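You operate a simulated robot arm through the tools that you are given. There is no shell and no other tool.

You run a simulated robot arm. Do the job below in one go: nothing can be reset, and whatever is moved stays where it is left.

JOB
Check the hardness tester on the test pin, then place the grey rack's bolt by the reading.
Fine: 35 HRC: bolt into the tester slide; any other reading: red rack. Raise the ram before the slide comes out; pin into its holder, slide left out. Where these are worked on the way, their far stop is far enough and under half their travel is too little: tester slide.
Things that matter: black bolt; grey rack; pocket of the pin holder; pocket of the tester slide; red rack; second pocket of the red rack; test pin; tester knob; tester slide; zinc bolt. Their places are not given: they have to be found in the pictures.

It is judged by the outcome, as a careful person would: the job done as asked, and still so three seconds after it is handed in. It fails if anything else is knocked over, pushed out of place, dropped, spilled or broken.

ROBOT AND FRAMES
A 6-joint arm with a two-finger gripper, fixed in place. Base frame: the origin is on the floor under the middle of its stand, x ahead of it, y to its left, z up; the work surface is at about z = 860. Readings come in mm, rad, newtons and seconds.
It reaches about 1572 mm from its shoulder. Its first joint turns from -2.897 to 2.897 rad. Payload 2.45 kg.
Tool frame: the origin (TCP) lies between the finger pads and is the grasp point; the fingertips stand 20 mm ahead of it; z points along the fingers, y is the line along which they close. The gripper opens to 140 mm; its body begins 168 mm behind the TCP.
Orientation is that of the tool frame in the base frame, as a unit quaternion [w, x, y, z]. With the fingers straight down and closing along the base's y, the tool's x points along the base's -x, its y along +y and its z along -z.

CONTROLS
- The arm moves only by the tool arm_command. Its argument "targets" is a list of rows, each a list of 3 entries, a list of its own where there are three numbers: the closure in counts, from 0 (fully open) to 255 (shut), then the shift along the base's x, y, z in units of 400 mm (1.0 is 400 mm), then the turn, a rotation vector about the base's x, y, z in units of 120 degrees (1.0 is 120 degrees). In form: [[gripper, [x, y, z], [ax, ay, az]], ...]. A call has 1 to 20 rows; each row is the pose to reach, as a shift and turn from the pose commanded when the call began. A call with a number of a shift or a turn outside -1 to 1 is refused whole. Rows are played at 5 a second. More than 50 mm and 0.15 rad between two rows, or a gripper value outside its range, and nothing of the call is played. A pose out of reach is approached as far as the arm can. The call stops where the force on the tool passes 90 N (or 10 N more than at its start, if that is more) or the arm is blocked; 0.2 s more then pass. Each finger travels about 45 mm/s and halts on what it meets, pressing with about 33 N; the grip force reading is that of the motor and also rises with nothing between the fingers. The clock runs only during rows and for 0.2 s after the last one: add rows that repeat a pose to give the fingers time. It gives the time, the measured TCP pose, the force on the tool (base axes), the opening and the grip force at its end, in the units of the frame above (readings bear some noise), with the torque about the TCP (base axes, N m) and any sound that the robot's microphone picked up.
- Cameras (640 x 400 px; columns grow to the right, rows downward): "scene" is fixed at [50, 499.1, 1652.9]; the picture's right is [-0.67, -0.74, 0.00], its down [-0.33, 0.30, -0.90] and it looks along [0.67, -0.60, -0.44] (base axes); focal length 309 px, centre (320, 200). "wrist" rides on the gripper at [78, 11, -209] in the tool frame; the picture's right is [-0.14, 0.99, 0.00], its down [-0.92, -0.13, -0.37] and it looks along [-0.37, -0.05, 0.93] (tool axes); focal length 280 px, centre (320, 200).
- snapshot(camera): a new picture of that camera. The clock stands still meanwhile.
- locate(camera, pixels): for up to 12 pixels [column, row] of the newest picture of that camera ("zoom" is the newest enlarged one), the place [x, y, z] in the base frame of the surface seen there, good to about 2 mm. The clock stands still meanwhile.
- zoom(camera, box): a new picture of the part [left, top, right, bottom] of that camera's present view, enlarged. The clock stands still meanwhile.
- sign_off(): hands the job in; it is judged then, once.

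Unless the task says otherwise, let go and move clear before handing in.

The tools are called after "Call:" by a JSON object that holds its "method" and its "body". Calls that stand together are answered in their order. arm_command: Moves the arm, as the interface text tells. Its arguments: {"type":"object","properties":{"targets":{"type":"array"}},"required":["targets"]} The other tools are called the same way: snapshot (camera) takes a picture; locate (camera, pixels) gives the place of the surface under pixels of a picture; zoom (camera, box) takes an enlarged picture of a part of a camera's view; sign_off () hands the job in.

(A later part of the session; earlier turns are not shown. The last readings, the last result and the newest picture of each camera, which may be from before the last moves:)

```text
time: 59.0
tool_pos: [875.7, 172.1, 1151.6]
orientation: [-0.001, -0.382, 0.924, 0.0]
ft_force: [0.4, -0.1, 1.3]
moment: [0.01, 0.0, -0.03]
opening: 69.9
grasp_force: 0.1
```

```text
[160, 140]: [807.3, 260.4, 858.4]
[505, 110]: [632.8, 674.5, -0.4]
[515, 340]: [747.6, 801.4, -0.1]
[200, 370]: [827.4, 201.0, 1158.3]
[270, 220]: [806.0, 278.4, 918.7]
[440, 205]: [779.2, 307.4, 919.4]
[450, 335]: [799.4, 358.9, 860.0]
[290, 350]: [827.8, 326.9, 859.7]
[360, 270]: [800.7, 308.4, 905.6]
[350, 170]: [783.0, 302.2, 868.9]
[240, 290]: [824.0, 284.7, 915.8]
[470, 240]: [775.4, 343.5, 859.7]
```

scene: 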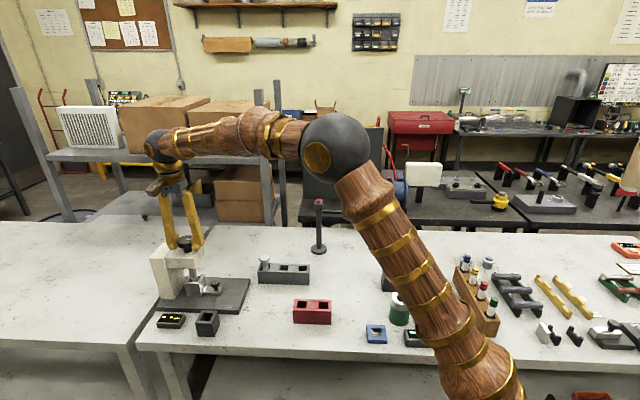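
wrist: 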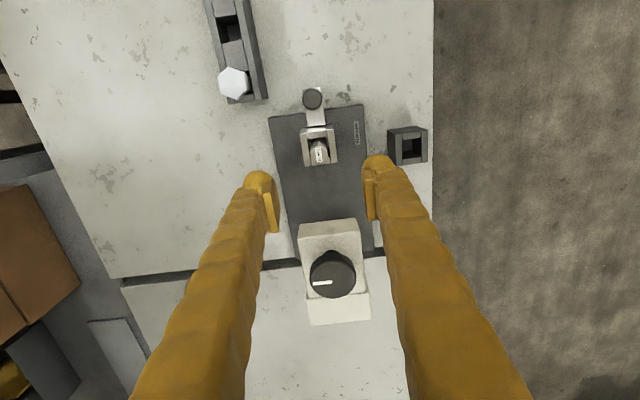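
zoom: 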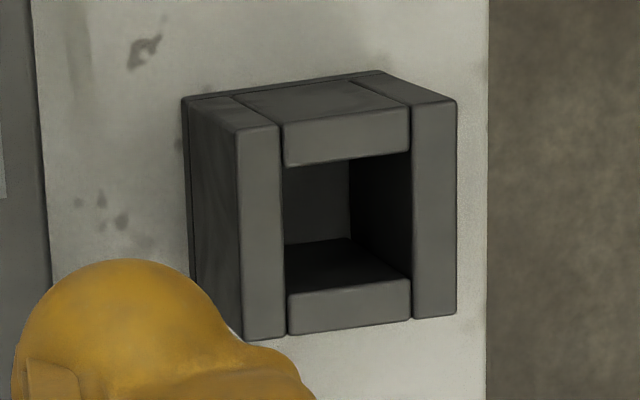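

The pin's top centre is about (879,172.5,984), ⌀≈24. For the holder, I'll locate the four wall-top centres to get its pocket centre.

Call:
{"method": "zoom", "body": {"camera": "wrist", "box": [375, 115, 440, 175]}}

Call:
{"method": "locate", "body": {"camera": "zoom", "pixels": [[347, 140], [350, 307], [262, 230], [434, 213], [243, 140], [450, 112], [450, 308], [250, 332], [290, 160], [408, 148], [292, 297], [408, 284]]}}

Call:
{"method": "locate", "body": {"camera": "zoom", "pixels": [[320, 200], [340, 220], [310, 250], [350, 255], [330, 265], [300, 230]]}}

```text
6.67 times, centred on (408, 145) of wrist
```

zoom: 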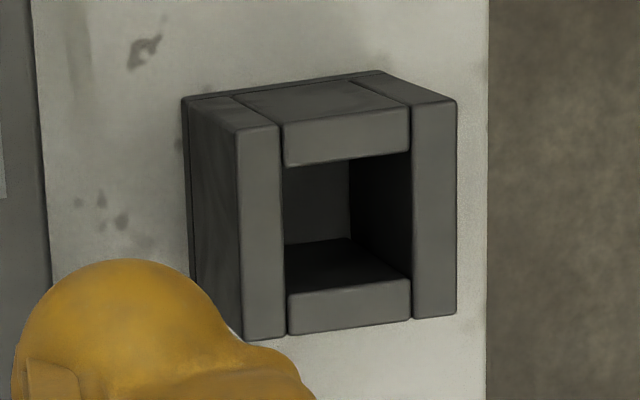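

```text
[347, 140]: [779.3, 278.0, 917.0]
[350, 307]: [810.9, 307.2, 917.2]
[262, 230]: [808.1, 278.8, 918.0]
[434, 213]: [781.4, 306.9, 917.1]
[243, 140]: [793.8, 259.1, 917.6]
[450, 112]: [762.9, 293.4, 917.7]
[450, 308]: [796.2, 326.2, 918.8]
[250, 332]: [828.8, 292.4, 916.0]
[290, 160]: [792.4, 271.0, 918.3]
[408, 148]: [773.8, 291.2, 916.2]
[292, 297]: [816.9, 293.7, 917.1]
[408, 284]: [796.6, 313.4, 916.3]
```

```text
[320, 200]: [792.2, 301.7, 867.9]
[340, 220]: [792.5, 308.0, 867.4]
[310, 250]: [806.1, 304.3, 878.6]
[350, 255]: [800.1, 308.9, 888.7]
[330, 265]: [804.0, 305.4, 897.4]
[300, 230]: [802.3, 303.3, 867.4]
```

The holder's pocket centre is (795,293), top z≈917.5, floor ≈868. I'll lower to z≈1012 above the pin, with fingertips just above its top, and check the alignment.

Call:
{"method": "arm_command", "body": {"targets": [[128, [0.001, 0.002, -0.09], [0, 0, 0]], [128, [0.0025, 0.004, -0.18], [0, 0, 0]], [128, [0.0025, 0.004, -0.27], [0, 0, 0]], [128, [0.0025, 0.004, -0.345], [0, 0, 0]], [128, [0.0025, 0.004, -0.345], [0, 0, 0]]]}}

Call:
{"method": "snapshot", "body": {"camera": "wrist"}}

Call:
{"method": "zoom", "body": {"camera": "scene", "box": [150, 200, 310, 310]}}

```text
time: 60.2
tool_pos: [880.9, 168.2, 1012.3]
orientation: [-0.001, -0.381, 0.924, 0.001]
ft_force: [0.6, -0.1, -0.5]
moment: [0.01, 0.02, 0.0]
opening: 70.0
grasp_force: 0.0
```

```text
taken
```

wrist: 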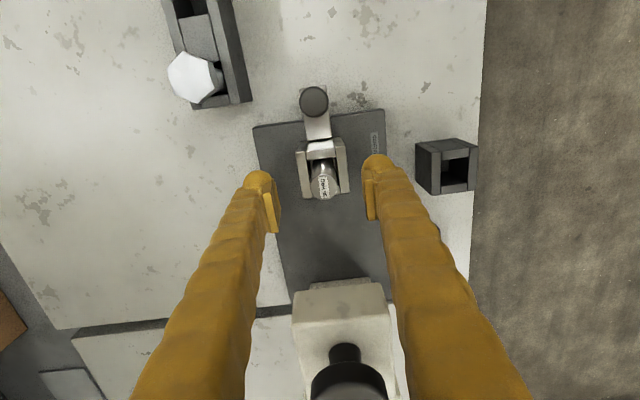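

```text
3.64 times, centred on (230, 255) of scene
```

zoom: 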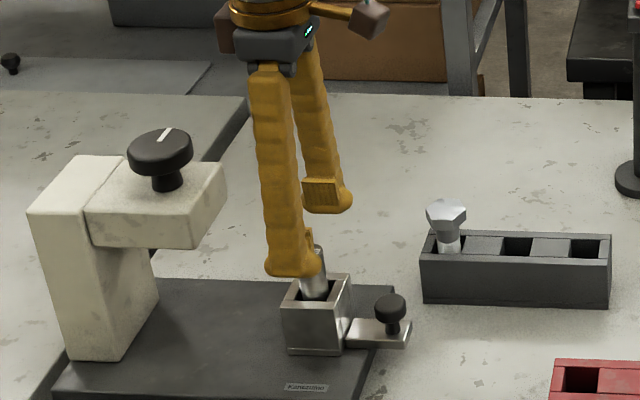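

The pin top is near (324,185), roughly between the pads at columns 275 and 370. I'll zoom to refine the centring.

Call:
{"method": "zoom", "body": {"camera": "wrist", "box": [265, 130, 385, 240]}}

Call:
{"method": "locate", "body": {"camera": "zoom", "pixels": [[312, 195], [253, 190], [362, 190], [310, 170], [310, 225], [70, 290], [520, 270]]}}

```text
3.64 times, centred on (325, 185) of wrist
```

zoom: 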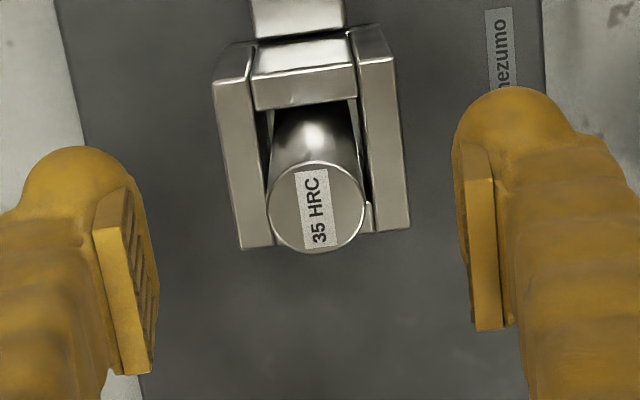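

```text
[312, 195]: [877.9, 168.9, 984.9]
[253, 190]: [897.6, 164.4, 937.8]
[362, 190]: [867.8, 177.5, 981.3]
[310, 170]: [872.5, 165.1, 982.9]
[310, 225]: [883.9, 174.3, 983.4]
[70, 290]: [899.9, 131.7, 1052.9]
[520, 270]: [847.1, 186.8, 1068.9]
```

The pin sits about 3.5 mm to +y(tool) and about 2.5 mm forward of the grip centre. I'll correct by (−0.9,+4.2) mm and lower 45 mm.

Call:
{"method": "arm_command", "body": {"targets": [[128, [-0.0023, 0.0105, -0.01], [0, 0, 0]], [128, [-0.0023, 0.0105, -0.06], [0, 0, 0]], [128, [-0.0023, 0.0105, -0.1125], [0, 0, 0]], [128, [-0.0023, 0.0105, -0.1125], [0, 0, 0]]]}}

Call:
{"method": "snapshot", "body": {"camera": "wrist"}}

Call:
{"method": "zoom", "body": {"camera": "wrist", "box": [265, 130, 385, 260]}}

Call:
{"method": "zoom", "body": {"camera": "scene", "box": [200, 230, 280, 310]}}

```text
time: 61.2
tool_pos: [879.9, 174.6, 966.3]
orientation: [0.0, -0.382, 0.924, 0.0]
ft_force: [0.5, 0.4, -0.4]
moment: [0.02, -0.02, -0.02]
opening: 70.0
grasp_force: 0.0
```

```text
taken
```

wrist: 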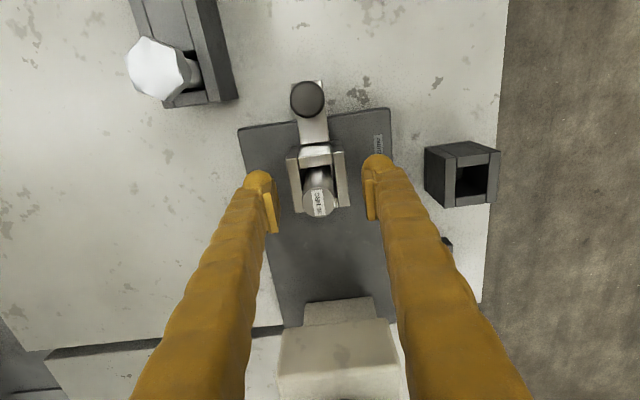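

```text
3.08 times, centred on (325, 195) of wrist
```

zoom: 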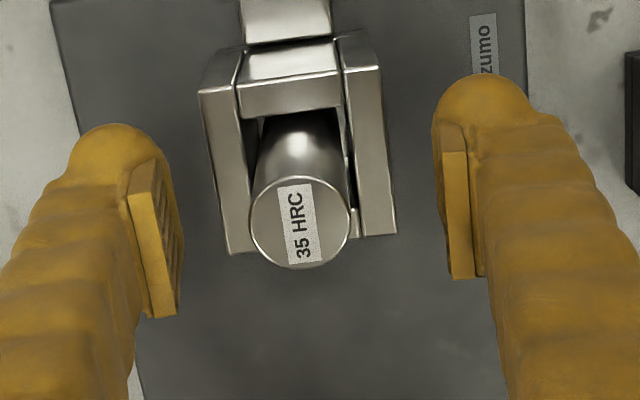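

```text
5.00 times, centred on (240, 270) of scene
```

zoom: 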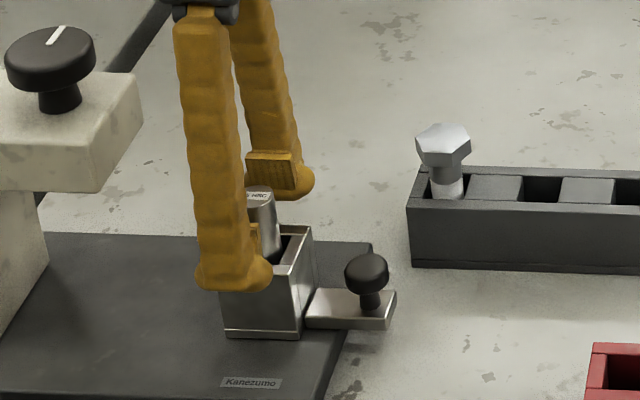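

The pin is now within about 1 mm of the grip centre and the fingertips are above the block's top. I'll close on the pin.

Call:
{"method": "arm_command", "body": {"targets": [[160, [0, 0, 0], [0, 0, 0]], [190, [0, 0, 0], [0, 0, 0]], [220, [0, 0, 0], [0, 0, 0]], [255, [0, 0, 0], [0, 0, 0]], [255, [0, 0, 0], [0, 0, 0]], [255, [0, 0, 0], [0, 0, 0]], [255, [0, 0, 0], [0, 0, 0]]]}}

Call:
{"method": "zoom", "body": {"camera": "wrist", "box": [265, 130, 385, 260]}}

```text
time: 62.8
tool_pos: [879.8, 174.8, 966.5]
orientation: [-0.001, -0.382, 0.924, 0.0]
ft_force: [0.5, -0.4, 1.5]
moment: [0.01, -0.05, -0.03]
opening: 23.7
grasp_force: 32.6
```

```text
3.08 times, centred on (325, 195) of wrist
```

zoom: 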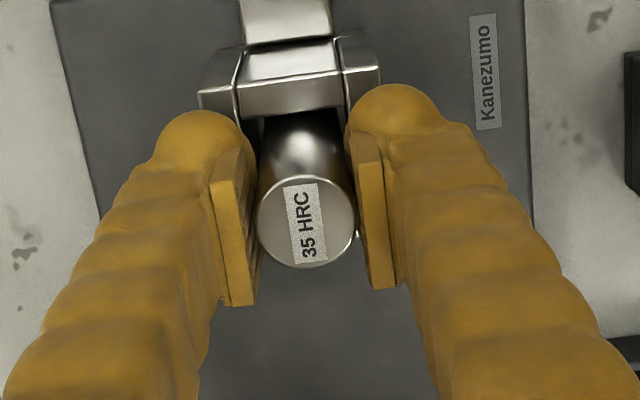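

The pin is gripped at 23.7 mm. I'll lift it straight up 120 mm.

Call:
{"method": "arm_command", "body": {"targets": [[255, [0, 0, 0.02], [0, 0, 0]], [255, [0, 0, 0.05], [0, 0, 0]], [255, [0, 0, 0.09], [0, 0, 0]], [255, [0, 0, 0.13], [0, 0, 0]], [255, [0, 0, 0.18], [0, 0, 0]], [255, [0, 0, 0.24], [0, 0, 0]], [255, [0, 0, 0.3], [0, 0, 0]], [255, [0, 0, 0.3], [0, 0, 0]]]}}

Call:
{"method": "snapshot", "body": {"camera": "wrist"}}

Call:
{"method": "zoom", "body": {"camera": "scene", "box": [150, 180, 310, 310]}}

```text
time: 64.6
tool_pos: [879.5, 176.1, 1086.7]
orientation: [0.0, -0.383, 0.924, 0.0]
ft_force: [0.0, -0.3, -3.6]
moment: [0.02, 0.04, -0.03]
opening: 23.7
grasp_force: 32.8
```

```text
taken
```

wrist: 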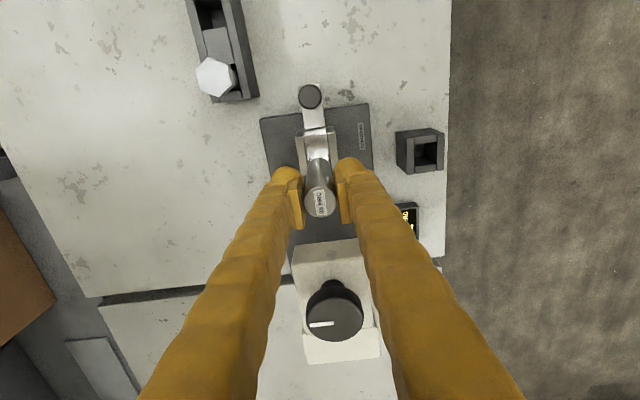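

```text
3.08 times, centred on (230, 245) of scene
```

zoom: 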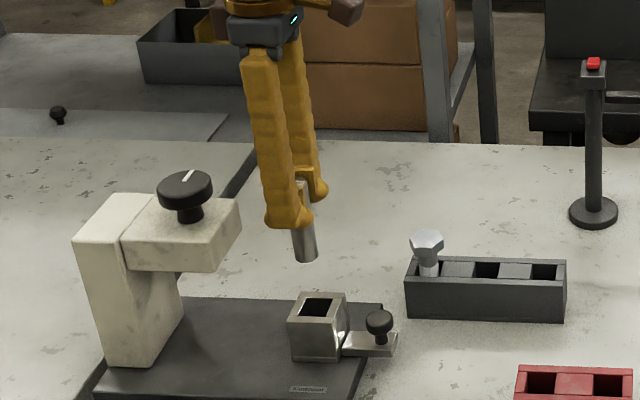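

The pin is held and clear of the slide, whose pocket is now empty. I'll carry it across to above the holder at (795,293), keeping this height.

Call:
{"method": "locate", "body": {"camera": "zoom", "pixels": [[305, 250], [308, 258], [318, 305], [300, 235]]}}

Call:
{"method": "arm_command", "body": {"targets": [[255, [-0.025, 0.036, 0], [0, 0, 0]], [255, [-0.06, 0.086, 0], [0, 0, 0]], [255, [-0.1, 0.143, 0], [0, 0, 0]], [255, [-0.14, 0.2, 0], [0, 0, 0]], [255, [-0.18, 0.258, 0], [0, 0, 0]], [255, [-0.21, 0.301, 0], [0, 0, 0]], [255, [-0.21, 0.301, 0], [0, 0, 0]]]}}

Call:
{"method": "snapshot", "body": {"camera": "wrist"}}

Call:
{"method": "zoom", "body": {"camera": "scene", "box": [150, 220, 270, 350]}}

```text
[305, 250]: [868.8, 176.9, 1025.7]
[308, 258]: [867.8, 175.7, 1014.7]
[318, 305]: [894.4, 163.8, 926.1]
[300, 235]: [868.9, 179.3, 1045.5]
```

```text
time: 66.2
tool_pos: [796.7, 294.6, 1085.8]
orientation: [0.001, -0.382, 0.924, 0.0]
ft_force: [0.3, 1.1, -4.3]
moment: [0.01, 0.01, 0.0]
opening: 23.8
grasp_force: 32.9
```

```text
taken
```

wrist: 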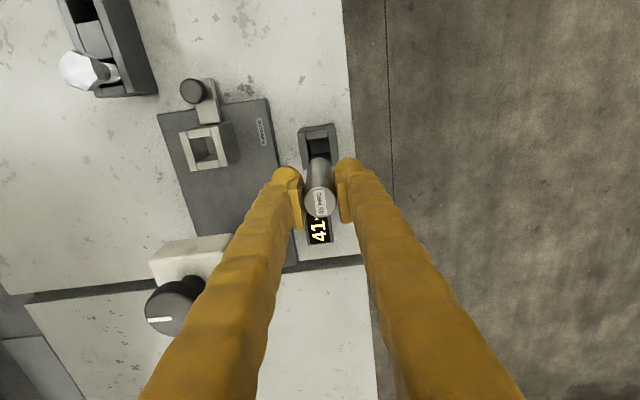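

```text
3.08 times, centred on (210, 285) of scene
```

zoom: 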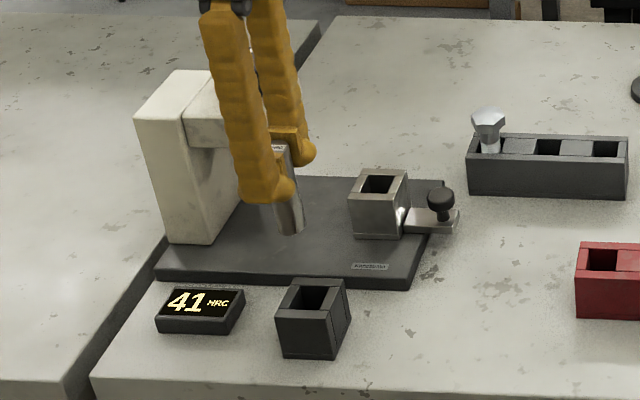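

The pin is above the holder; it occludes part of the pocket at (318,150). I'll zoom in and compare the pocket centre with the grip axis, which projects to about (320,151) at the holder's top.

Call:
{"method": "zoom", "body": {"camera": "wrist", "box": [280, 110, 360, 190]}}

Call:
{"method": "locate", "body": {"camera": "zoom", "pixels": [[225, 200], [410, 200], [320, 140], [205, 170], [430, 150], [320, 180], [235, 235], [415, 215]]}}

```text
5.00 times, centred on (320, 150) of wrist
```

zoom: 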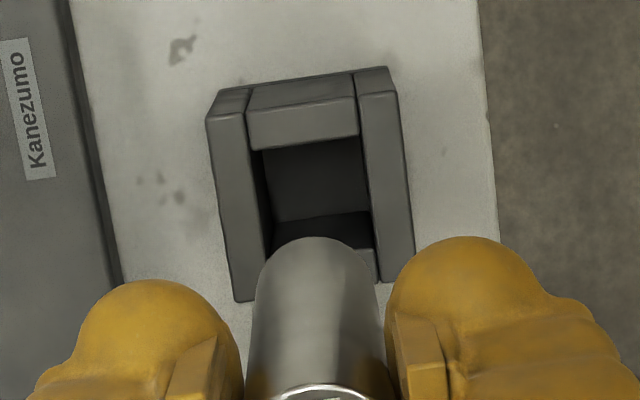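

```text
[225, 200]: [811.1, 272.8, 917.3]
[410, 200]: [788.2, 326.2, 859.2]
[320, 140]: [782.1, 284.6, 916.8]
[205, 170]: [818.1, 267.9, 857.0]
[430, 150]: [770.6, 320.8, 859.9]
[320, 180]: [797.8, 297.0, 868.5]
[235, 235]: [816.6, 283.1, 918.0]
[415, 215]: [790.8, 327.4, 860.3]
```

The pocket centre is about 2–3 mm back from the grip axis. I'll correct slightly and lower until the pin's bottom is about 8 mm above the holder, then check from both cameras.

Call:
{"method": "arm_command", "body": {"targets": [[255, [-0.0008, -0.0048, -0.05], [0, 0, 0]], [255, [-0.0008, -0.0048, -0.11], [0, 0, 0]], [255, [-0.0008, -0.0048, -0.17], [0, 0, 0]], [255, [-0.0008, -0.0048, -0.212], [0, 0, 0]], [255, [-0.0008, -0.0048, -0.212], [0, 0, 0]], [255, [-0.0008, -0.0048, -0.212], [0, 0, 0]]]}}

Call:
{"method": "zoom", "body": {"camera": "wrist", "box": [270, 110, 370, 220]}}

Call:
{"method": "zoom", "body": {"camera": "scene", "box": [170, 270, 250, 350]}}

```text
time: 67.6
tool_pos: [793.5, 295.6, 1003.3]
orientation: [0.0, -0.382, 0.924, 0.0]
ft_force: [0.5, 0.0, -4.9]
moment: [0.03, -0.01, 0.0]
opening: 24.0
grasp_force: 33.0
```

```text
3.64 times, centred on (320, 165) of wrist
```

zoom: 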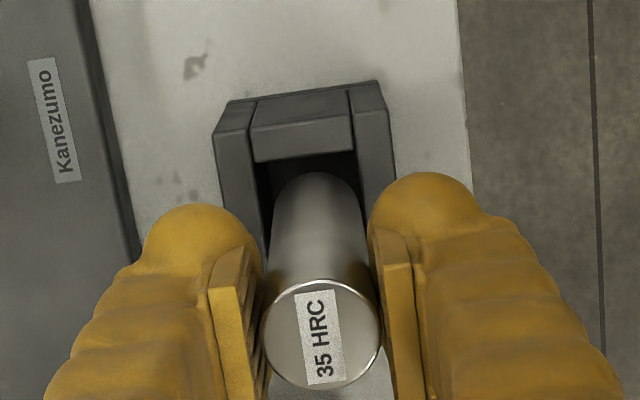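

```text
5.00 times, centred on (210, 310) of scene
```

zoom: 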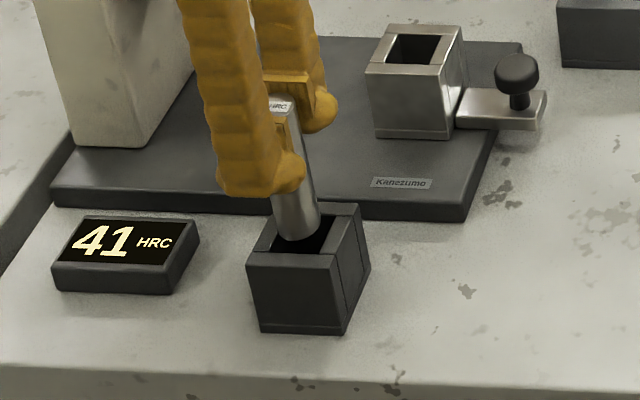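

In the zoom the pin sits about 2.5 mm right of the pocket centre; forward position looks fine. I'll shift (+2.2,−1.5) mm and recheck before lowering.

Call:
{"method": "arm_command", "body": {"targets": [[255, [0.003, -0.002, 0], [0, 0, 0]], [255, [0.0055, -0.0037, 0], [0, 0, 0]], [255, [0.0055, -0.0037, 0], [0, 0, 0]], [255, [0.0055, -0.0037, 0], [0, 0, 0]]]}}

Call:
{"method": "zoom", "body": {"camera": "wrist", "box": [270, 110, 370, 220]}}

Call:
{"method": "zoom", "body": {"camera": "scene", "box": [185, 290, 235, 340]}}

```text
time: 68.6
tool_pos: [796.2, 293.0, 1001.6]
orientation: [0.0, -0.382, 0.924, 0.0]
ft_force: [0.0, -0.3, -4.8]
moment: [-0.01, -0.03, -0.02]
opening: 23.6
grasp_force: 32.9
```

```text
3.64 times, centred on (320, 165) of wrist
```

zoom: 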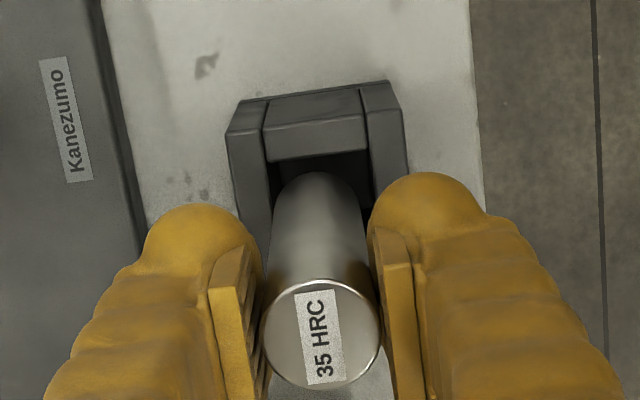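

```text
8.00 times, centred on (210, 315) of scene
```

zoom: 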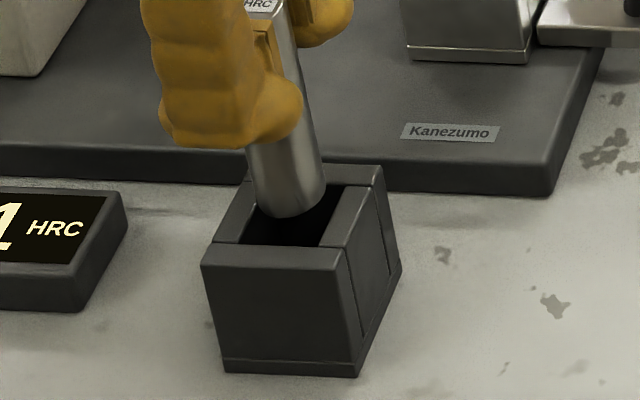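

The pin is now centred in the pocket in both axes (gaps even at columns 270 and 373 in the zoom). I'll lower 22 mm so it enters the pocket, and check the force.

Call:
{"method": "arm_command", "body": {"targets": [[255, [0, 0, -0.0125], [0, 0, 0]], [255, [0, 0, -0.025], [0, 0, 0]], [255, [0, 0, -0.0375], [0, 0, 0]], [255, [0, 0, -0.055], [0, 0, 0]], [255, [0, 0, -0.055], [0, 0, 0]]]}}

Call:
{"method": "zoom", "body": {"camera": "scene", "box": [185, 290, 235, 340]}}

Call:
{"method": "zoom", "body": {"camera": "wrist", "box": [270, 110, 370, 220]}}

```text
time: 69.8
tool_pos: [795.8, 293.2, 980.7]
orientation: [0.001, -0.382, 0.924, 0.0]
ft_force: [-0.3, 2.8, 25.6]
moment: [-0.13, -0.24, 0.04]
opening: 23.5
grasp_force: 33.1
```

```text
8.00 times, centred on (210, 315) of scene
```

zoom: 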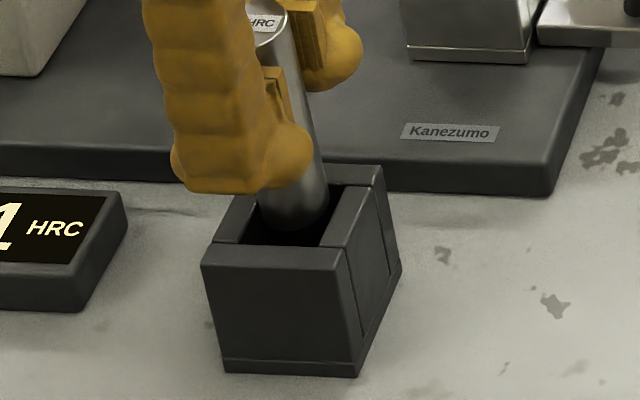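

```text
3.64 times, centred on (320, 165) of wrist
```

zoom: 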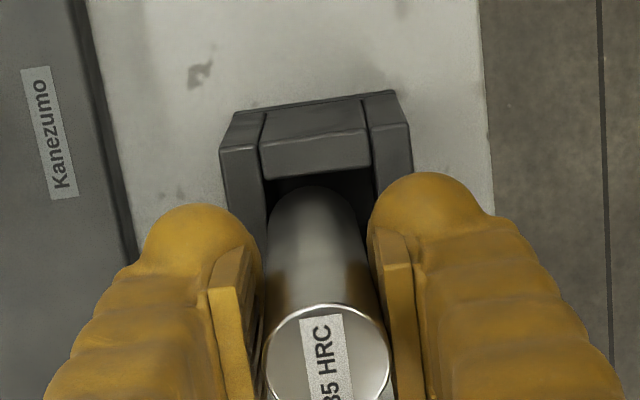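

There is a 26 N upward force and the pin has slid up about 11 mm in the grip, so it is resting on the holder rim rather than entering. I'll measure where the pin's lower end is relative to the walls before moving.

Call:
{"method": "zoom", "body": {"camera": "scene", "box": [192, 300, 228, 336]}}

Call:
{"method": "locate", "body": {"camera": "zoom", "pixels": [[285, 150], [290, 190], [285, 215], [255, 180], [335, 175], [200, 220], [365, 215], [395, 120], [230, 130], [285, 265], [340, 200], [310, 215]]}}

Call:
{"method": "snapshot", "body": {"camera": "wrist"}}

```text
11.11 times, centred on (210, 318) of scene
```

zoom: 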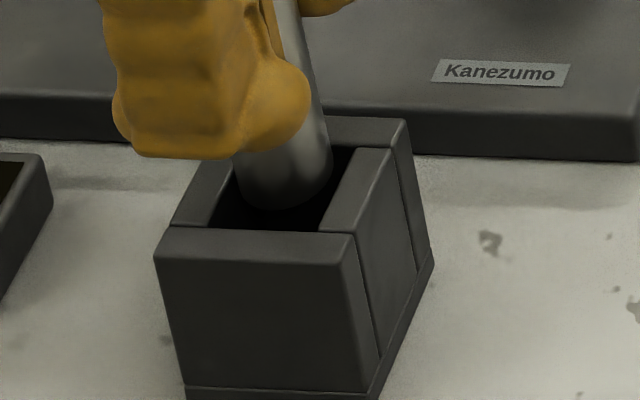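

```text
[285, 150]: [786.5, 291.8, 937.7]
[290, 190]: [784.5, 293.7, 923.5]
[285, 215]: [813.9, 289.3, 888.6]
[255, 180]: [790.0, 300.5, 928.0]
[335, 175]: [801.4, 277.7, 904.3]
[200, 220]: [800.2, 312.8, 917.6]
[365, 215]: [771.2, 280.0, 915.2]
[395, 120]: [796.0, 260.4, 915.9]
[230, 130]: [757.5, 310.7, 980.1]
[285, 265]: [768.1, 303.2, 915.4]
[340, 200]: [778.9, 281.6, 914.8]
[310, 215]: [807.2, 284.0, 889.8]
```

```text
taken
```

wrist: 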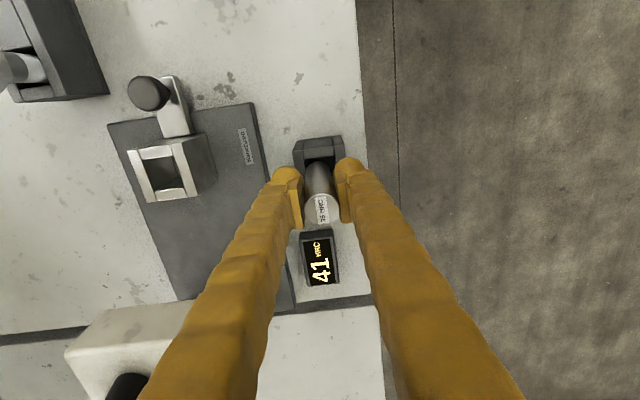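

The pin's lower end is at about (796,290.4) versus the pocket centre (795.1,292.8), so it is catching the wall on the tester side by about 2 mm. I'll raise 8 mm, shift (−0.9,+1.9) mm and look again.

Call:
{"method": "arm_command", "body": {"targets": [[255, [0, 0, 0.01], [0, 0, 0]], [255, [0, 0, 0.022], [0, 0, 0]], [255, [-0.0023, 0.0047, 0.022], [0, 0, 0]], [255, [-0.0023, 0.0047, 0.022], [0, 0, 0]], [255, [-0.0023, 0.0047, 0.022], [0, 0, 0]]]}}

Call:
{"method": "zoom", "body": {"camera": "wrist", "box": [280, 120, 360, 200]}}

Call:
{"method": "zoom", "body": {"camera": "scene", "box": [192, 295, 232, 335]}}

Call:
{"method": "locate", "body": {"camera": "zoom", "pixels": [[260, 180], [255, 210], [260, 195], [225, 190], [300, 190], [270, 225], [320, 190], [290, 210]]}}

```text
time: 71.0
tool_pos: [793.8, 293.4, 989.7]
orientation: [0.001, -0.382, 0.924, 0.0]
ft_force: [-0.2, -0.2, -3.9]
moment: [0.02, 0.01, 0.0]
opening: 23.6
grasp_force: 33.2
```

```text
5.00 times, centred on (320, 160) of wrist
```

zoom: 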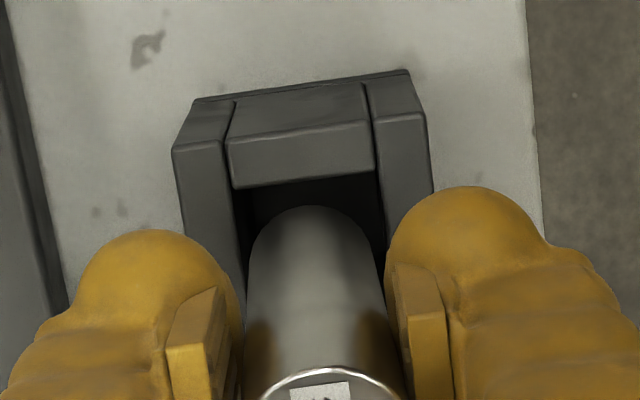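

```text
10.00 times, centred on (212, 315) of scene
```

zoom: 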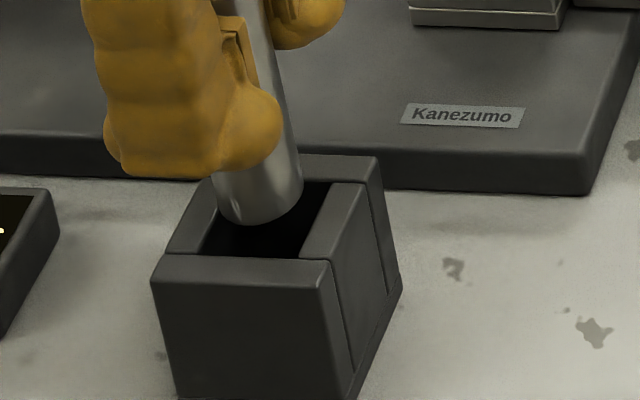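

```text
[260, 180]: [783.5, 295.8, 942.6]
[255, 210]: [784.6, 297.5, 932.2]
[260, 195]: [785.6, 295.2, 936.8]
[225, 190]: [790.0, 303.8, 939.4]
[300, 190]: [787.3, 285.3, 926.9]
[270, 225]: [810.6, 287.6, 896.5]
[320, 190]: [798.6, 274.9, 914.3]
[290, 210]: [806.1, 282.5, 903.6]
```

Both views now put the pin's end within about 1 mm of the pocket centre. I'll lower gently 22 mm and check the force.

Call:
{"method": "arm_command", "body": {"targets": [[255, [0, 0, -0.0125], [0, 0, 0]], [255, [0, 0, -0.025], [0, 0, 0]], [255, [0, 0, -0.04], [0, 0, 0]], [255, [0, 0, -0.055], [0, 0, 0]], [255, [0, 0, -0.055], [0, 0, 0]]]}}

Call:
{"method": "zoom", "body": {"camera": "wrist", "box": [280, 120, 360, 200]}}

Call:
{"method": "zoom", "body": {"camera": "scene", "box": [192, 295, 232, 335]}}

```text
time: 72.2
tool_pos: [798.4, 294.6, 968.4]
orientation: [0.0, -0.382, 0.924, 0.0]
ft_force: [0.6, 0.0, -4.7]
moment: [-0.01, 0.02, 0.02]
opening: 23.6
grasp_force: 32.9
```

```text
5.00 times, centred on (320, 160) of wrist
```

zoom: 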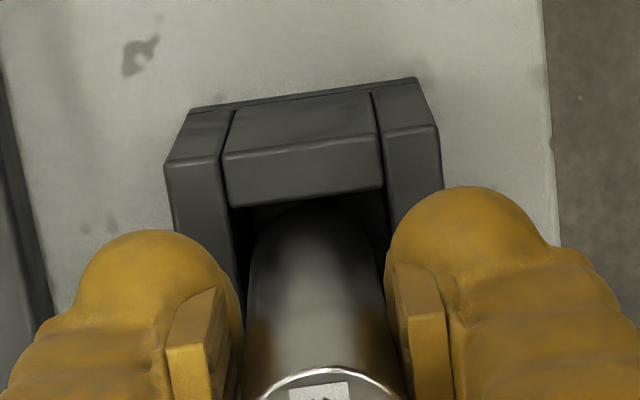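

```text
10.00 times, centred on (212, 315) of scene
```

zoom: 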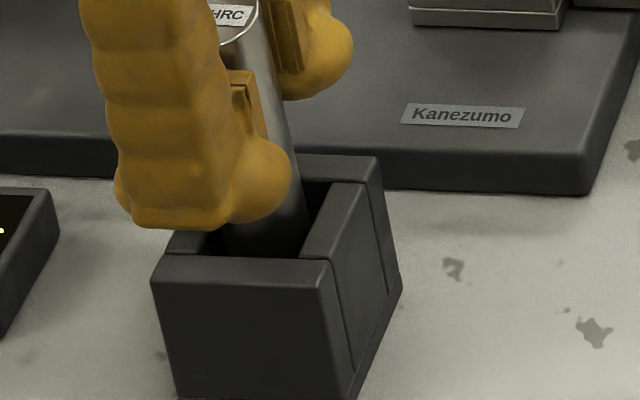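

The pin has entered the pocket freely, with force equal to its weight only. I'll lower 25 mm more, keeping the fingertips just above the holder top (z≈917), and check.

Call:
{"method": "arm_command", "body": {"targets": [[255, [0, 0, -0.015], [0, 0, 0]], [255, [0, 0, -0.03], [0, 0, 0]], [255, [0, 0, -0.045], [0, 0, 0]], [255, [0, 0, -0.0625], [0, 0, 0]], [255, [0, 0, -0.0625], [0, 0, 0]]]}}

Call:
{"method": "zoom", "body": {"camera": "scene", "box": [182, 280, 242, 340]}}

Call:
{"method": "zoom", "body": {"camera": "wrist", "box": [270, 120, 370, 230]}}

```text
time: 73.4
tool_pos: [796.3, 294.5, 942.5]
orientation: [0.0, -0.383, 0.924, 0.0]
ft_force: [0.6, 0.1, -4.9]
moment: [0.03, -0.02, 0.01]
opening: 23.7
grasp_force: 32.9
```

```text
6.67 times, centred on (212, 310) of scene
```

zoom: 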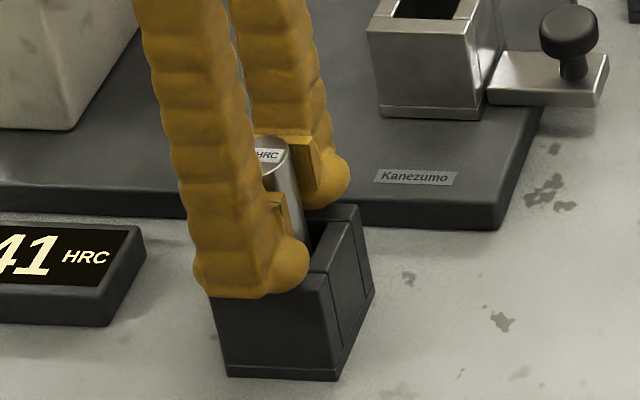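

```text
3.64 times, centred on (320, 175) of wrist
```

zoom: 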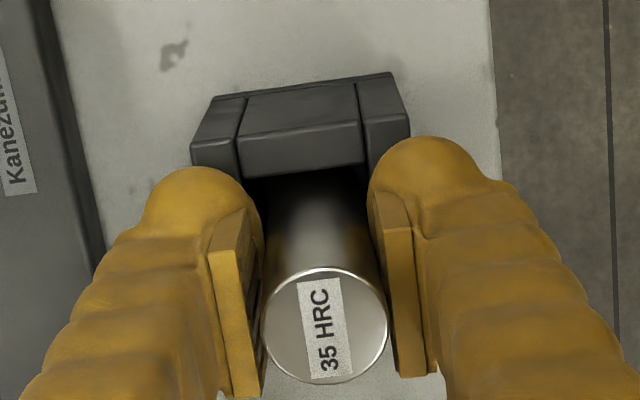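

Pin bottom is now about 10 mm above the pocket floor and it hangs free. I'll go 2.5 mm lower and open gently so it settles to the floor of the pocket.

Call:
{"method": "arm_command", "body": {"targets": [[255, [0, 0, -0.006], [0, 0, 0]], [255, [0, 0, -0.006], [0, 0, 0]], [211, [0, 0, -0.006], [0, 0, 0]], [209, [0, 0, -0.006], [0, 0, 0]], [207, [0, 0, -0.006], [0, 0, 0]], [203, [0, 0, -0.006], [0, 0, 0]], [195, [0, 0, -0.006], [0, 0, 0]], [185, [0, 0, -0.006], [0, 0, 0]], [185, [0, 0, -0.006], [0, 0, 0]]]}}

Call:
{"method": "zoom", "body": {"camera": "scene", "box": [182, 280, 242, 340]}}

Call:
{"method": "zoom", "body": {"camera": "wrist", "box": [270, 120, 370, 230]}}

```text
time: 75.4
tool_pos: [794.2, 294.7, 940.1]
orientation: [0.0, -0.383, 0.924, 0.0]
ft_force: [-0.1, -0.6, 0.6]
moment: [0.0, -0.03, -0.01]
opening: 38.6
grasp_force: 0.0
```

```text
6.67 times, centred on (212, 310) of scene
```

zoom: 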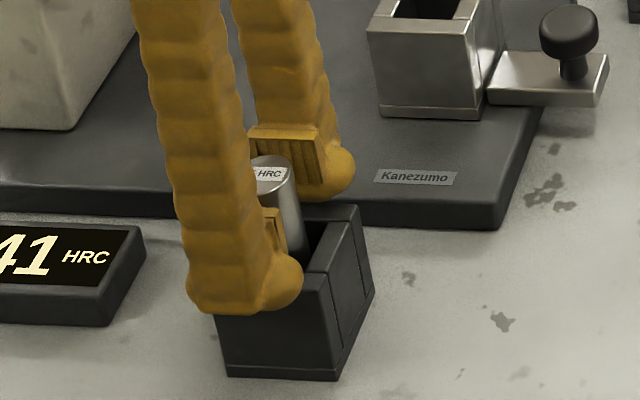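

```text
3.64 times, centred on (320, 175) of wrist
```

zoom: 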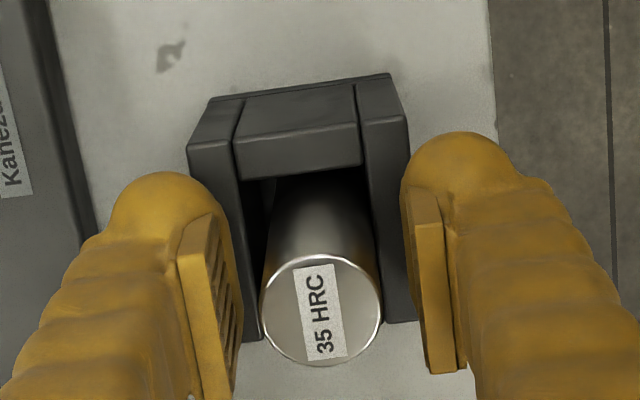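

The pin has settled into the holder, upright with clear gaps to both pads. I'll open a little more and lift straight up.

Call:
{"method": "arm_command", "body": {"targets": [[170, [0, 0, 0], [0, 0, 0]], [164, [0, 0, 0], [0, 0, 0]], [164, [0, 0, 0.03], [0, 0, 0]], [164, [0, 0, 0.08], [0, 0, 0]], [164, [0, 0, 0.15], [0, 0, 0]], [150, [0, 0, 0.25], [0, 0, 0]], [120, [0, 0, 0.35], [0, 0, 0]], [91, [0, 0, 0.45], [0, 0, 0]], [91, [0, 0, 0.5], [0, 0, 0]], [91, [0, 0, 0.5], [0, 0, 0]]]}}

Call:
{"method": "snapshot", "body": {"camera": "wrist"}}

Call:
{"method": "zoom", "body": {"camera": "scene", "box": [150, 230, 290, 350]}}

```text
time: 77.6
tool_pos: [795.3, 293.2, 1140.4]
orientation: [0.0, -0.382, 0.924, 0.0]
ft_force: [0.0, -0.8, 0.5]
moment: [0.02, 0.0, 0.01]
opening: 90.2
grasp_force: 0.1
```

```text
taken
```

wrist: 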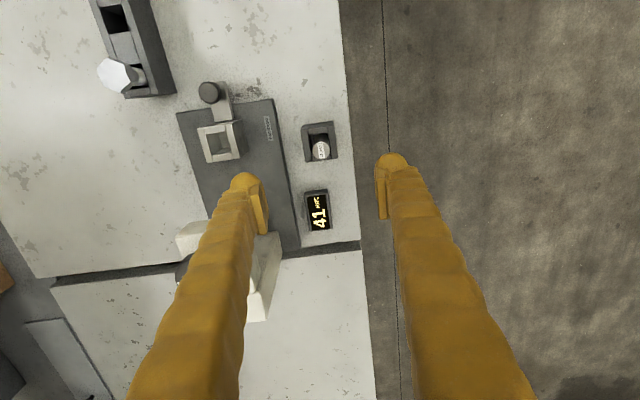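

```text
3.33 times, centred on (220, 290) of scene
```

zoom: 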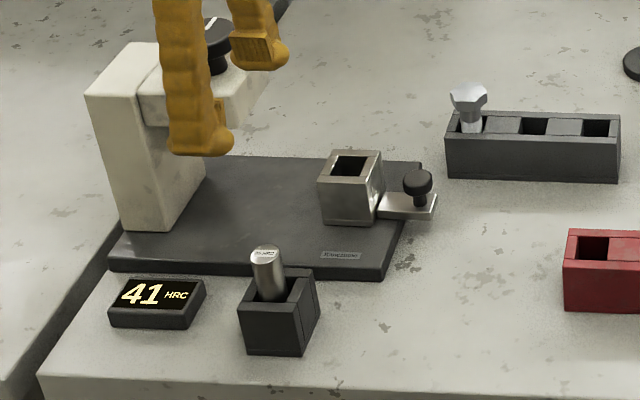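

The pin stands in its holder, the slide is out and empty, and the display shows 41. Next is the grey rack's bolt at (468,95) in the zoom: I'll move above it and measure.

Call:
{"method": "arm_command", "body": {"targets": [[91, [0.015, -0.055, 0.025], [0, 0, 0]], [91, [0.04, -0.14, 0.025], [0, 0, 0]], [91, [0.065, -0.225, 0.025], [0, 0, 0]], [91, [0.09, -0.31, 0.025], [0, 0, 0]], [91, [0.115, -0.395, 0.025], [0, 0, 0]], [91, [0.14, -0.48, 0.025], [0, 0, 0]], [91, [0.165, -0.565, 0.025], [0, 0, 0]], [91, [0.182, -0.635, 0.025], [0, 0, 0]], [91, [0.182, -0.635, 0.025], [0, 0, 0]]]}}

Call:
{"method": "snapshot", "body": {"camera": "wrist"}}

Call:
{"method": "snapshot", "body": {"camera": "scene"}}

```text
time: 79.6
tool_pos: [867.4, 40.8, 1149.8]
orientation: [0.0, -0.383, 0.924, 0.0]
ft_force: [-0.8, -0.3, 0.1]
moment: [-0.01, 0.01, 0.02]
opening: 90.2
grasp_force: 0.1
```

```text
taken
```

wrist: 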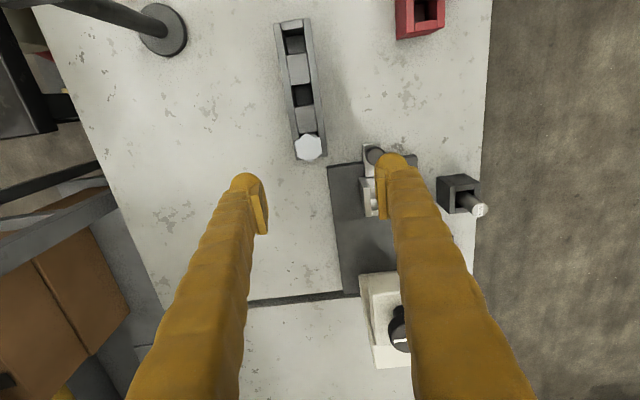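

```text
taken
```

scene: 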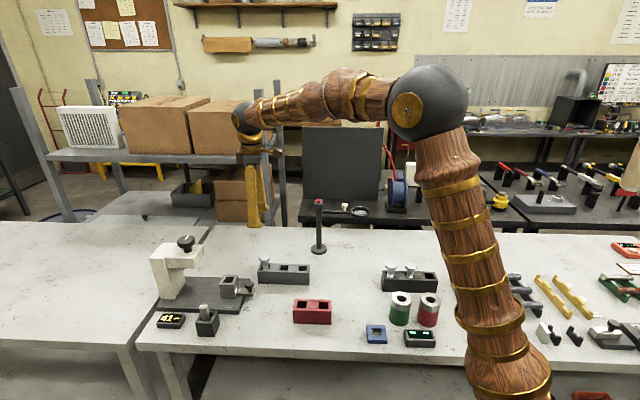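

The bolt head is at (308,146) with the rack running up the image. I'll zoom in to measure its hex flats, height and the rack, and compare with the black rack's bolts.

Call:
{"method": "zoom", "body": {"camera": "scene", "box": [250, 245, 320, 290]}}

Call:
{"method": "locate", "body": {"camera": "zoom", "pixels": [[125, 125], [125, 160], [130, 195], [110, 160], [140, 175], [100, 215]]}}

Call:
{"method": "zoom", "body": {"camera": "wrist", "box": [265, 100, 345, 180]}}

Call:
{"method": "locate", "body": {"camera": "zoom", "pixels": [[308, 185], [280, 140], [345, 125], [372, 165], [350, 225], [280, 245], [245, 195], [310, 150], [205, 100], [345, 60], [260, 60], [280, 110]]}}

Call:
{"method": "zoom", "body": {"camera": "scene", "box": [375, 250, 445, 300]}}

```text
8.89 times, centred on (285, 268) of scene
```

zoom: 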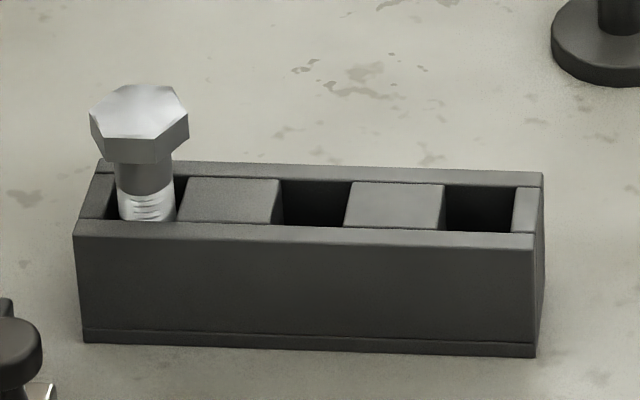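

```text
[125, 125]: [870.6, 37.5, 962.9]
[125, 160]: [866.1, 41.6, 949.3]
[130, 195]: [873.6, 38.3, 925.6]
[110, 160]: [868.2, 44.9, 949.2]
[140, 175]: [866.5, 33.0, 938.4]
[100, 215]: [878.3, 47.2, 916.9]
```

```text
5.00 times, centred on (305, 140) of wrist
```

zoom: 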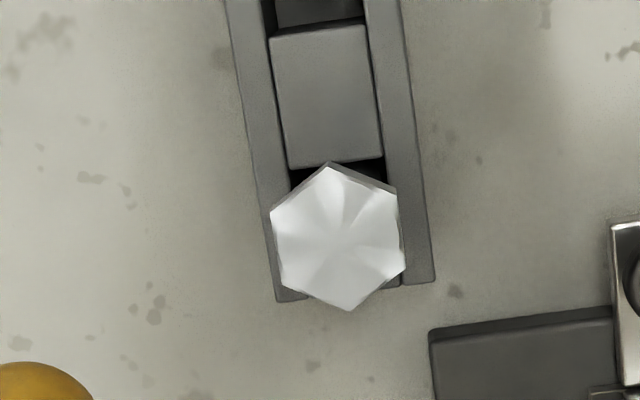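

```text
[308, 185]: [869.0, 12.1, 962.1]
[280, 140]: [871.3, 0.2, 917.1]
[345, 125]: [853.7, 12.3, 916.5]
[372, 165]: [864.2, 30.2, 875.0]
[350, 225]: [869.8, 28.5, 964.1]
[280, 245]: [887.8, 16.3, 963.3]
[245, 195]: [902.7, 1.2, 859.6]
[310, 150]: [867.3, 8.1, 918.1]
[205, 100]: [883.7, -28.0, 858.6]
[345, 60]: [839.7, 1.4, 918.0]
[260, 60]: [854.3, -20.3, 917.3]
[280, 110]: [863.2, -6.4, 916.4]
```

```text
8.00 times, centred on (410, 275) of scene
```

zoom: 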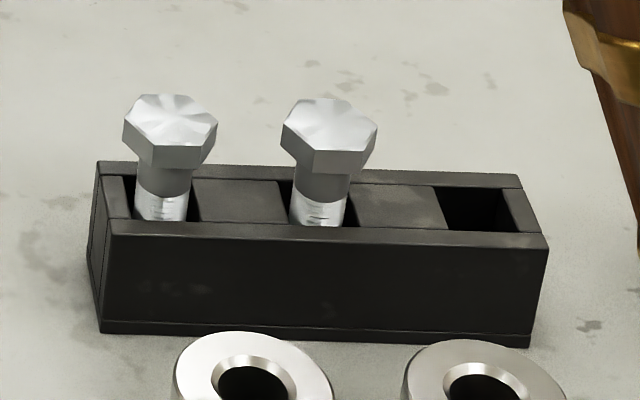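

The hex flats are parallel to the slide axis, so the current yaw fits. The head is ≈35 mm across flats, its centre at about (876,28), top 963, underside ≈948; the rack top is 917. I'll centre over it, open to 75 mm and descend to z≈1002 for a check.

Call:
{"method": "arm_command", "body": {"targets": [[100, [0.012, -0.016, -0.04], [0, 0, 0]], [118, [0.022, -0.032, -0.11], [0, 0, 0]], [118, [0.022, -0.032, -0.19], [0, 0, 0]], [118, [0.022, -0.032, -0.27], [0, 0, 0]], [118, [0.022, -0.032, -0.34], [0, 0, 0]], [118, [0.022, -0.032, -0.37], [0, 0, 0]], [118, [0.022, -0.032, -0.37], [0, 0, 0]]]}}

Call:
{"method": "snapshot", "body": {"camera": "wrist"}}

Call:
{"method": "zoom", "body": {"camera": "wrist", "box": [260, 130, 380, 250]}}

Call:
{"method": "zoom", "body": {"camera": "scene", "box": [220, 210, 320, 300]}}

```text
time: 81.2
tool_pos: [875.7, 28.8, 1000.1]
orientation: [0.0, -0.382, 0.924, 0.0]
ft_force: [0.3, 0.1, -0.7]
moment: [0.0, 0.01, 0.02]
opening: 75.2
grasp_force: 0.0
```

```text
taken
```

wrist: 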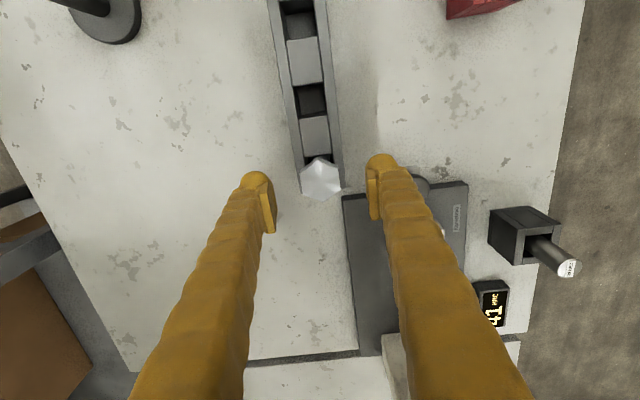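

```text
3.33 times, centred on (320, 190) of wrist
```

zoom: 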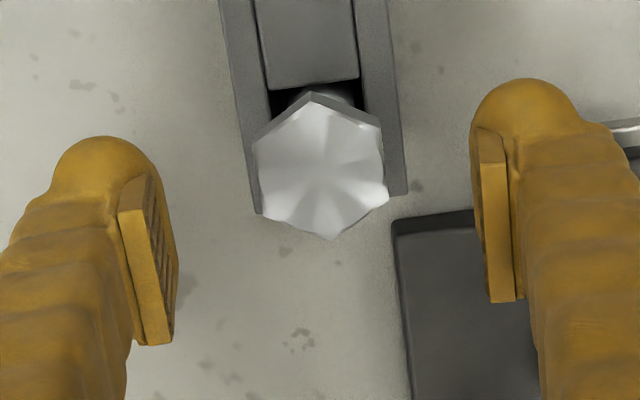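

```text
4.44 times, centred on (270, 255) of scene
```

zoom: 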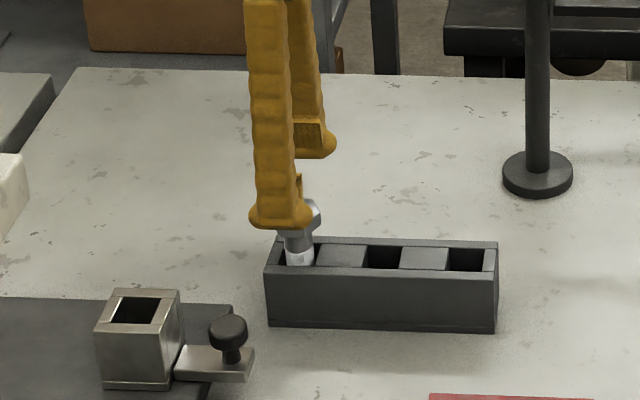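

The bolt head centre projects to (320.6,180.4) against an expected (320,180.7), so centring is excellent. I'll descend 44 mm to mid-head height and check before closing.

Call:
{"method": "arm_command", "body": {"targets": [[118, [0, 0, -0.035], [0, 0, 0]], [118, [0, 0, -0.075], [0, 0, 0]], [118, [0, 0, -0.11], [0, 0, 0]], [118, [0, 0, -0.11], [0, 0, 0]]]}}

Call:
{"method": "zoom", "body": {"camera": "wrist", "box": [260, 130, 380, 260]}}

Call:
{"method": "zoom", "body": {"camera": "scene", "box": [220, 210, 320, 300]}}

```text
time: 82.2
tool_pos: [875.9, 27.1, 957.5]
orientation: [0.0, -0.382, 0.924, 0.0]
ft_force: [0.2, -0.4, 0.7]
moment: [-0.04, 0.0, -0.01]
opening: 75.3
grasp_force: 0.1
```

```text
3.08 times, centred on (320, 195) of wrist
```

zoom: 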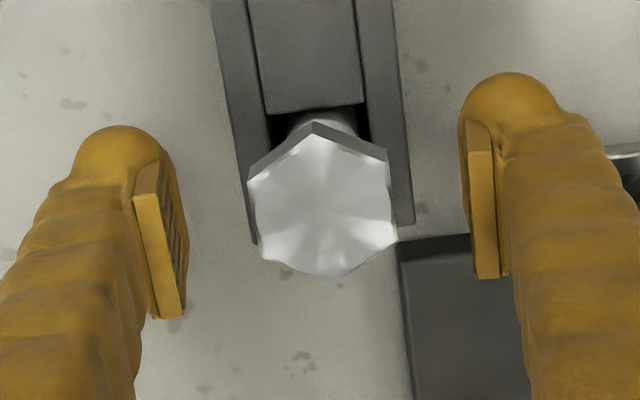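

```text
4.44 times, centred on (270, 255) of scene
```

zoom: 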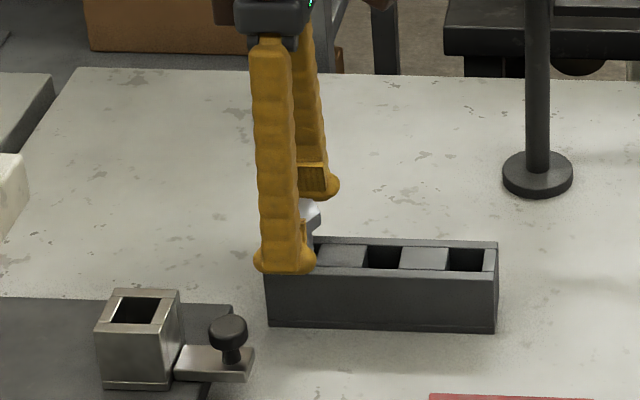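

The bolt head remains centred between the pads and the fingertips are above the rack. I'll close on the flats.

Call:
{"method": "arm_command", "body": {"targets": [[150, [0, 0, 0], [0, 0, 0]], [175, [0, 0, 0], [0, 0, 0]], [200, [0, 0, 0], [0, 0, 0]], [255, [0, 0, 0], [0, 0, 0]], [255, [0, 0, 0], [0, 0, 0]], [255, [0, 0, 0], [0, 0, 0]], [255, [0, 0, 0], [0, 0, 0]]]}}

Call:
{"method": "zoom", "body": {"camera": "wrist", "box": [260, 130, 380, 260]}}

```text
time: 83.8
tool_pos: [876.3, 26.2, 957.7]
orientation: [-0.001, -0.382, 0.924, -0.001]
ft_force: [2.9, -3.3, -0.5]
moment: [-0.3, -0.27, -0.03]
opening: 33.3
grasp_force: 33.5
```

```text
3.08 times, centred on (320, 195) of wrist
```

zoom: 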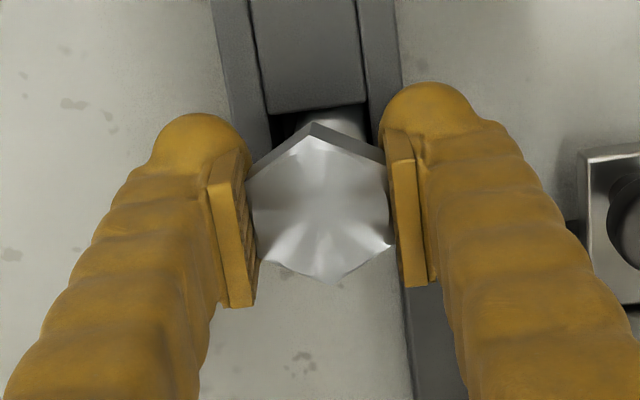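

The bolt is gripped at 33.3 mm across the flats. I'll lift it straight up 125 mm.

Call:
{"method": "arm_command", "body": {"targets": [[255, [0, 0, 0.02], [0, 0, 0]], [255, [0, 0, 0.05], [0, 0, 0]], [255, [0, 0, 0.09], [0, 0, 0]], [255, [0, 0, 0.14], [0, 0, 0]], [255, [0, 0, 0.19], [0, 0, 0]], [255, [0, 0, 0.25], [0, 0, 0]], [255, [0, 0, 0.3125], [0, 0, 0]], [255, [0, 0, 0.3125], [0, 0, 0]]]}}

Call:
{"method": "snapshot", "body": {"camera": "wrist"}}

Call:
{"method": "zoom", "body": {"camera": "scene", "box": [200, 180, 350, 340]}}

```text
time: 85.6
tool_pos: [878.5, 29.3, 1081.4]
orientation: [0.0, -0.382, 0.924, 0.0]
ft_force: [0.0, 0.5, -3.8]
moment: [-0.04, -0.02, 0.03]
opening: 33.8
grasp_force: 33.1
```

```text
taken
```

wrist: 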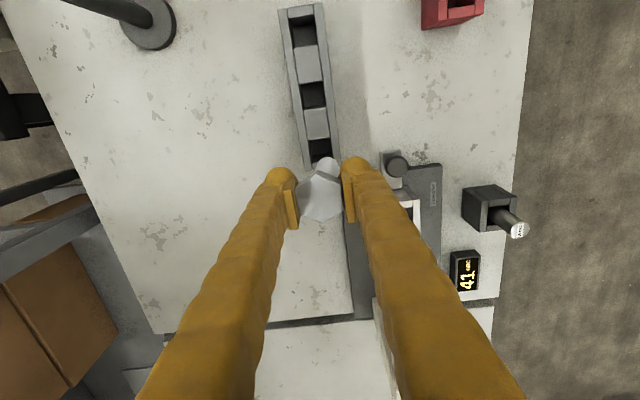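

```text
2.50 times, centred on (275, 260) of scene
```

zoom: 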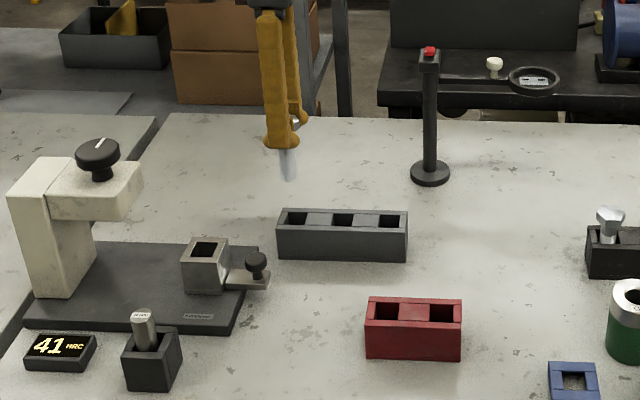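

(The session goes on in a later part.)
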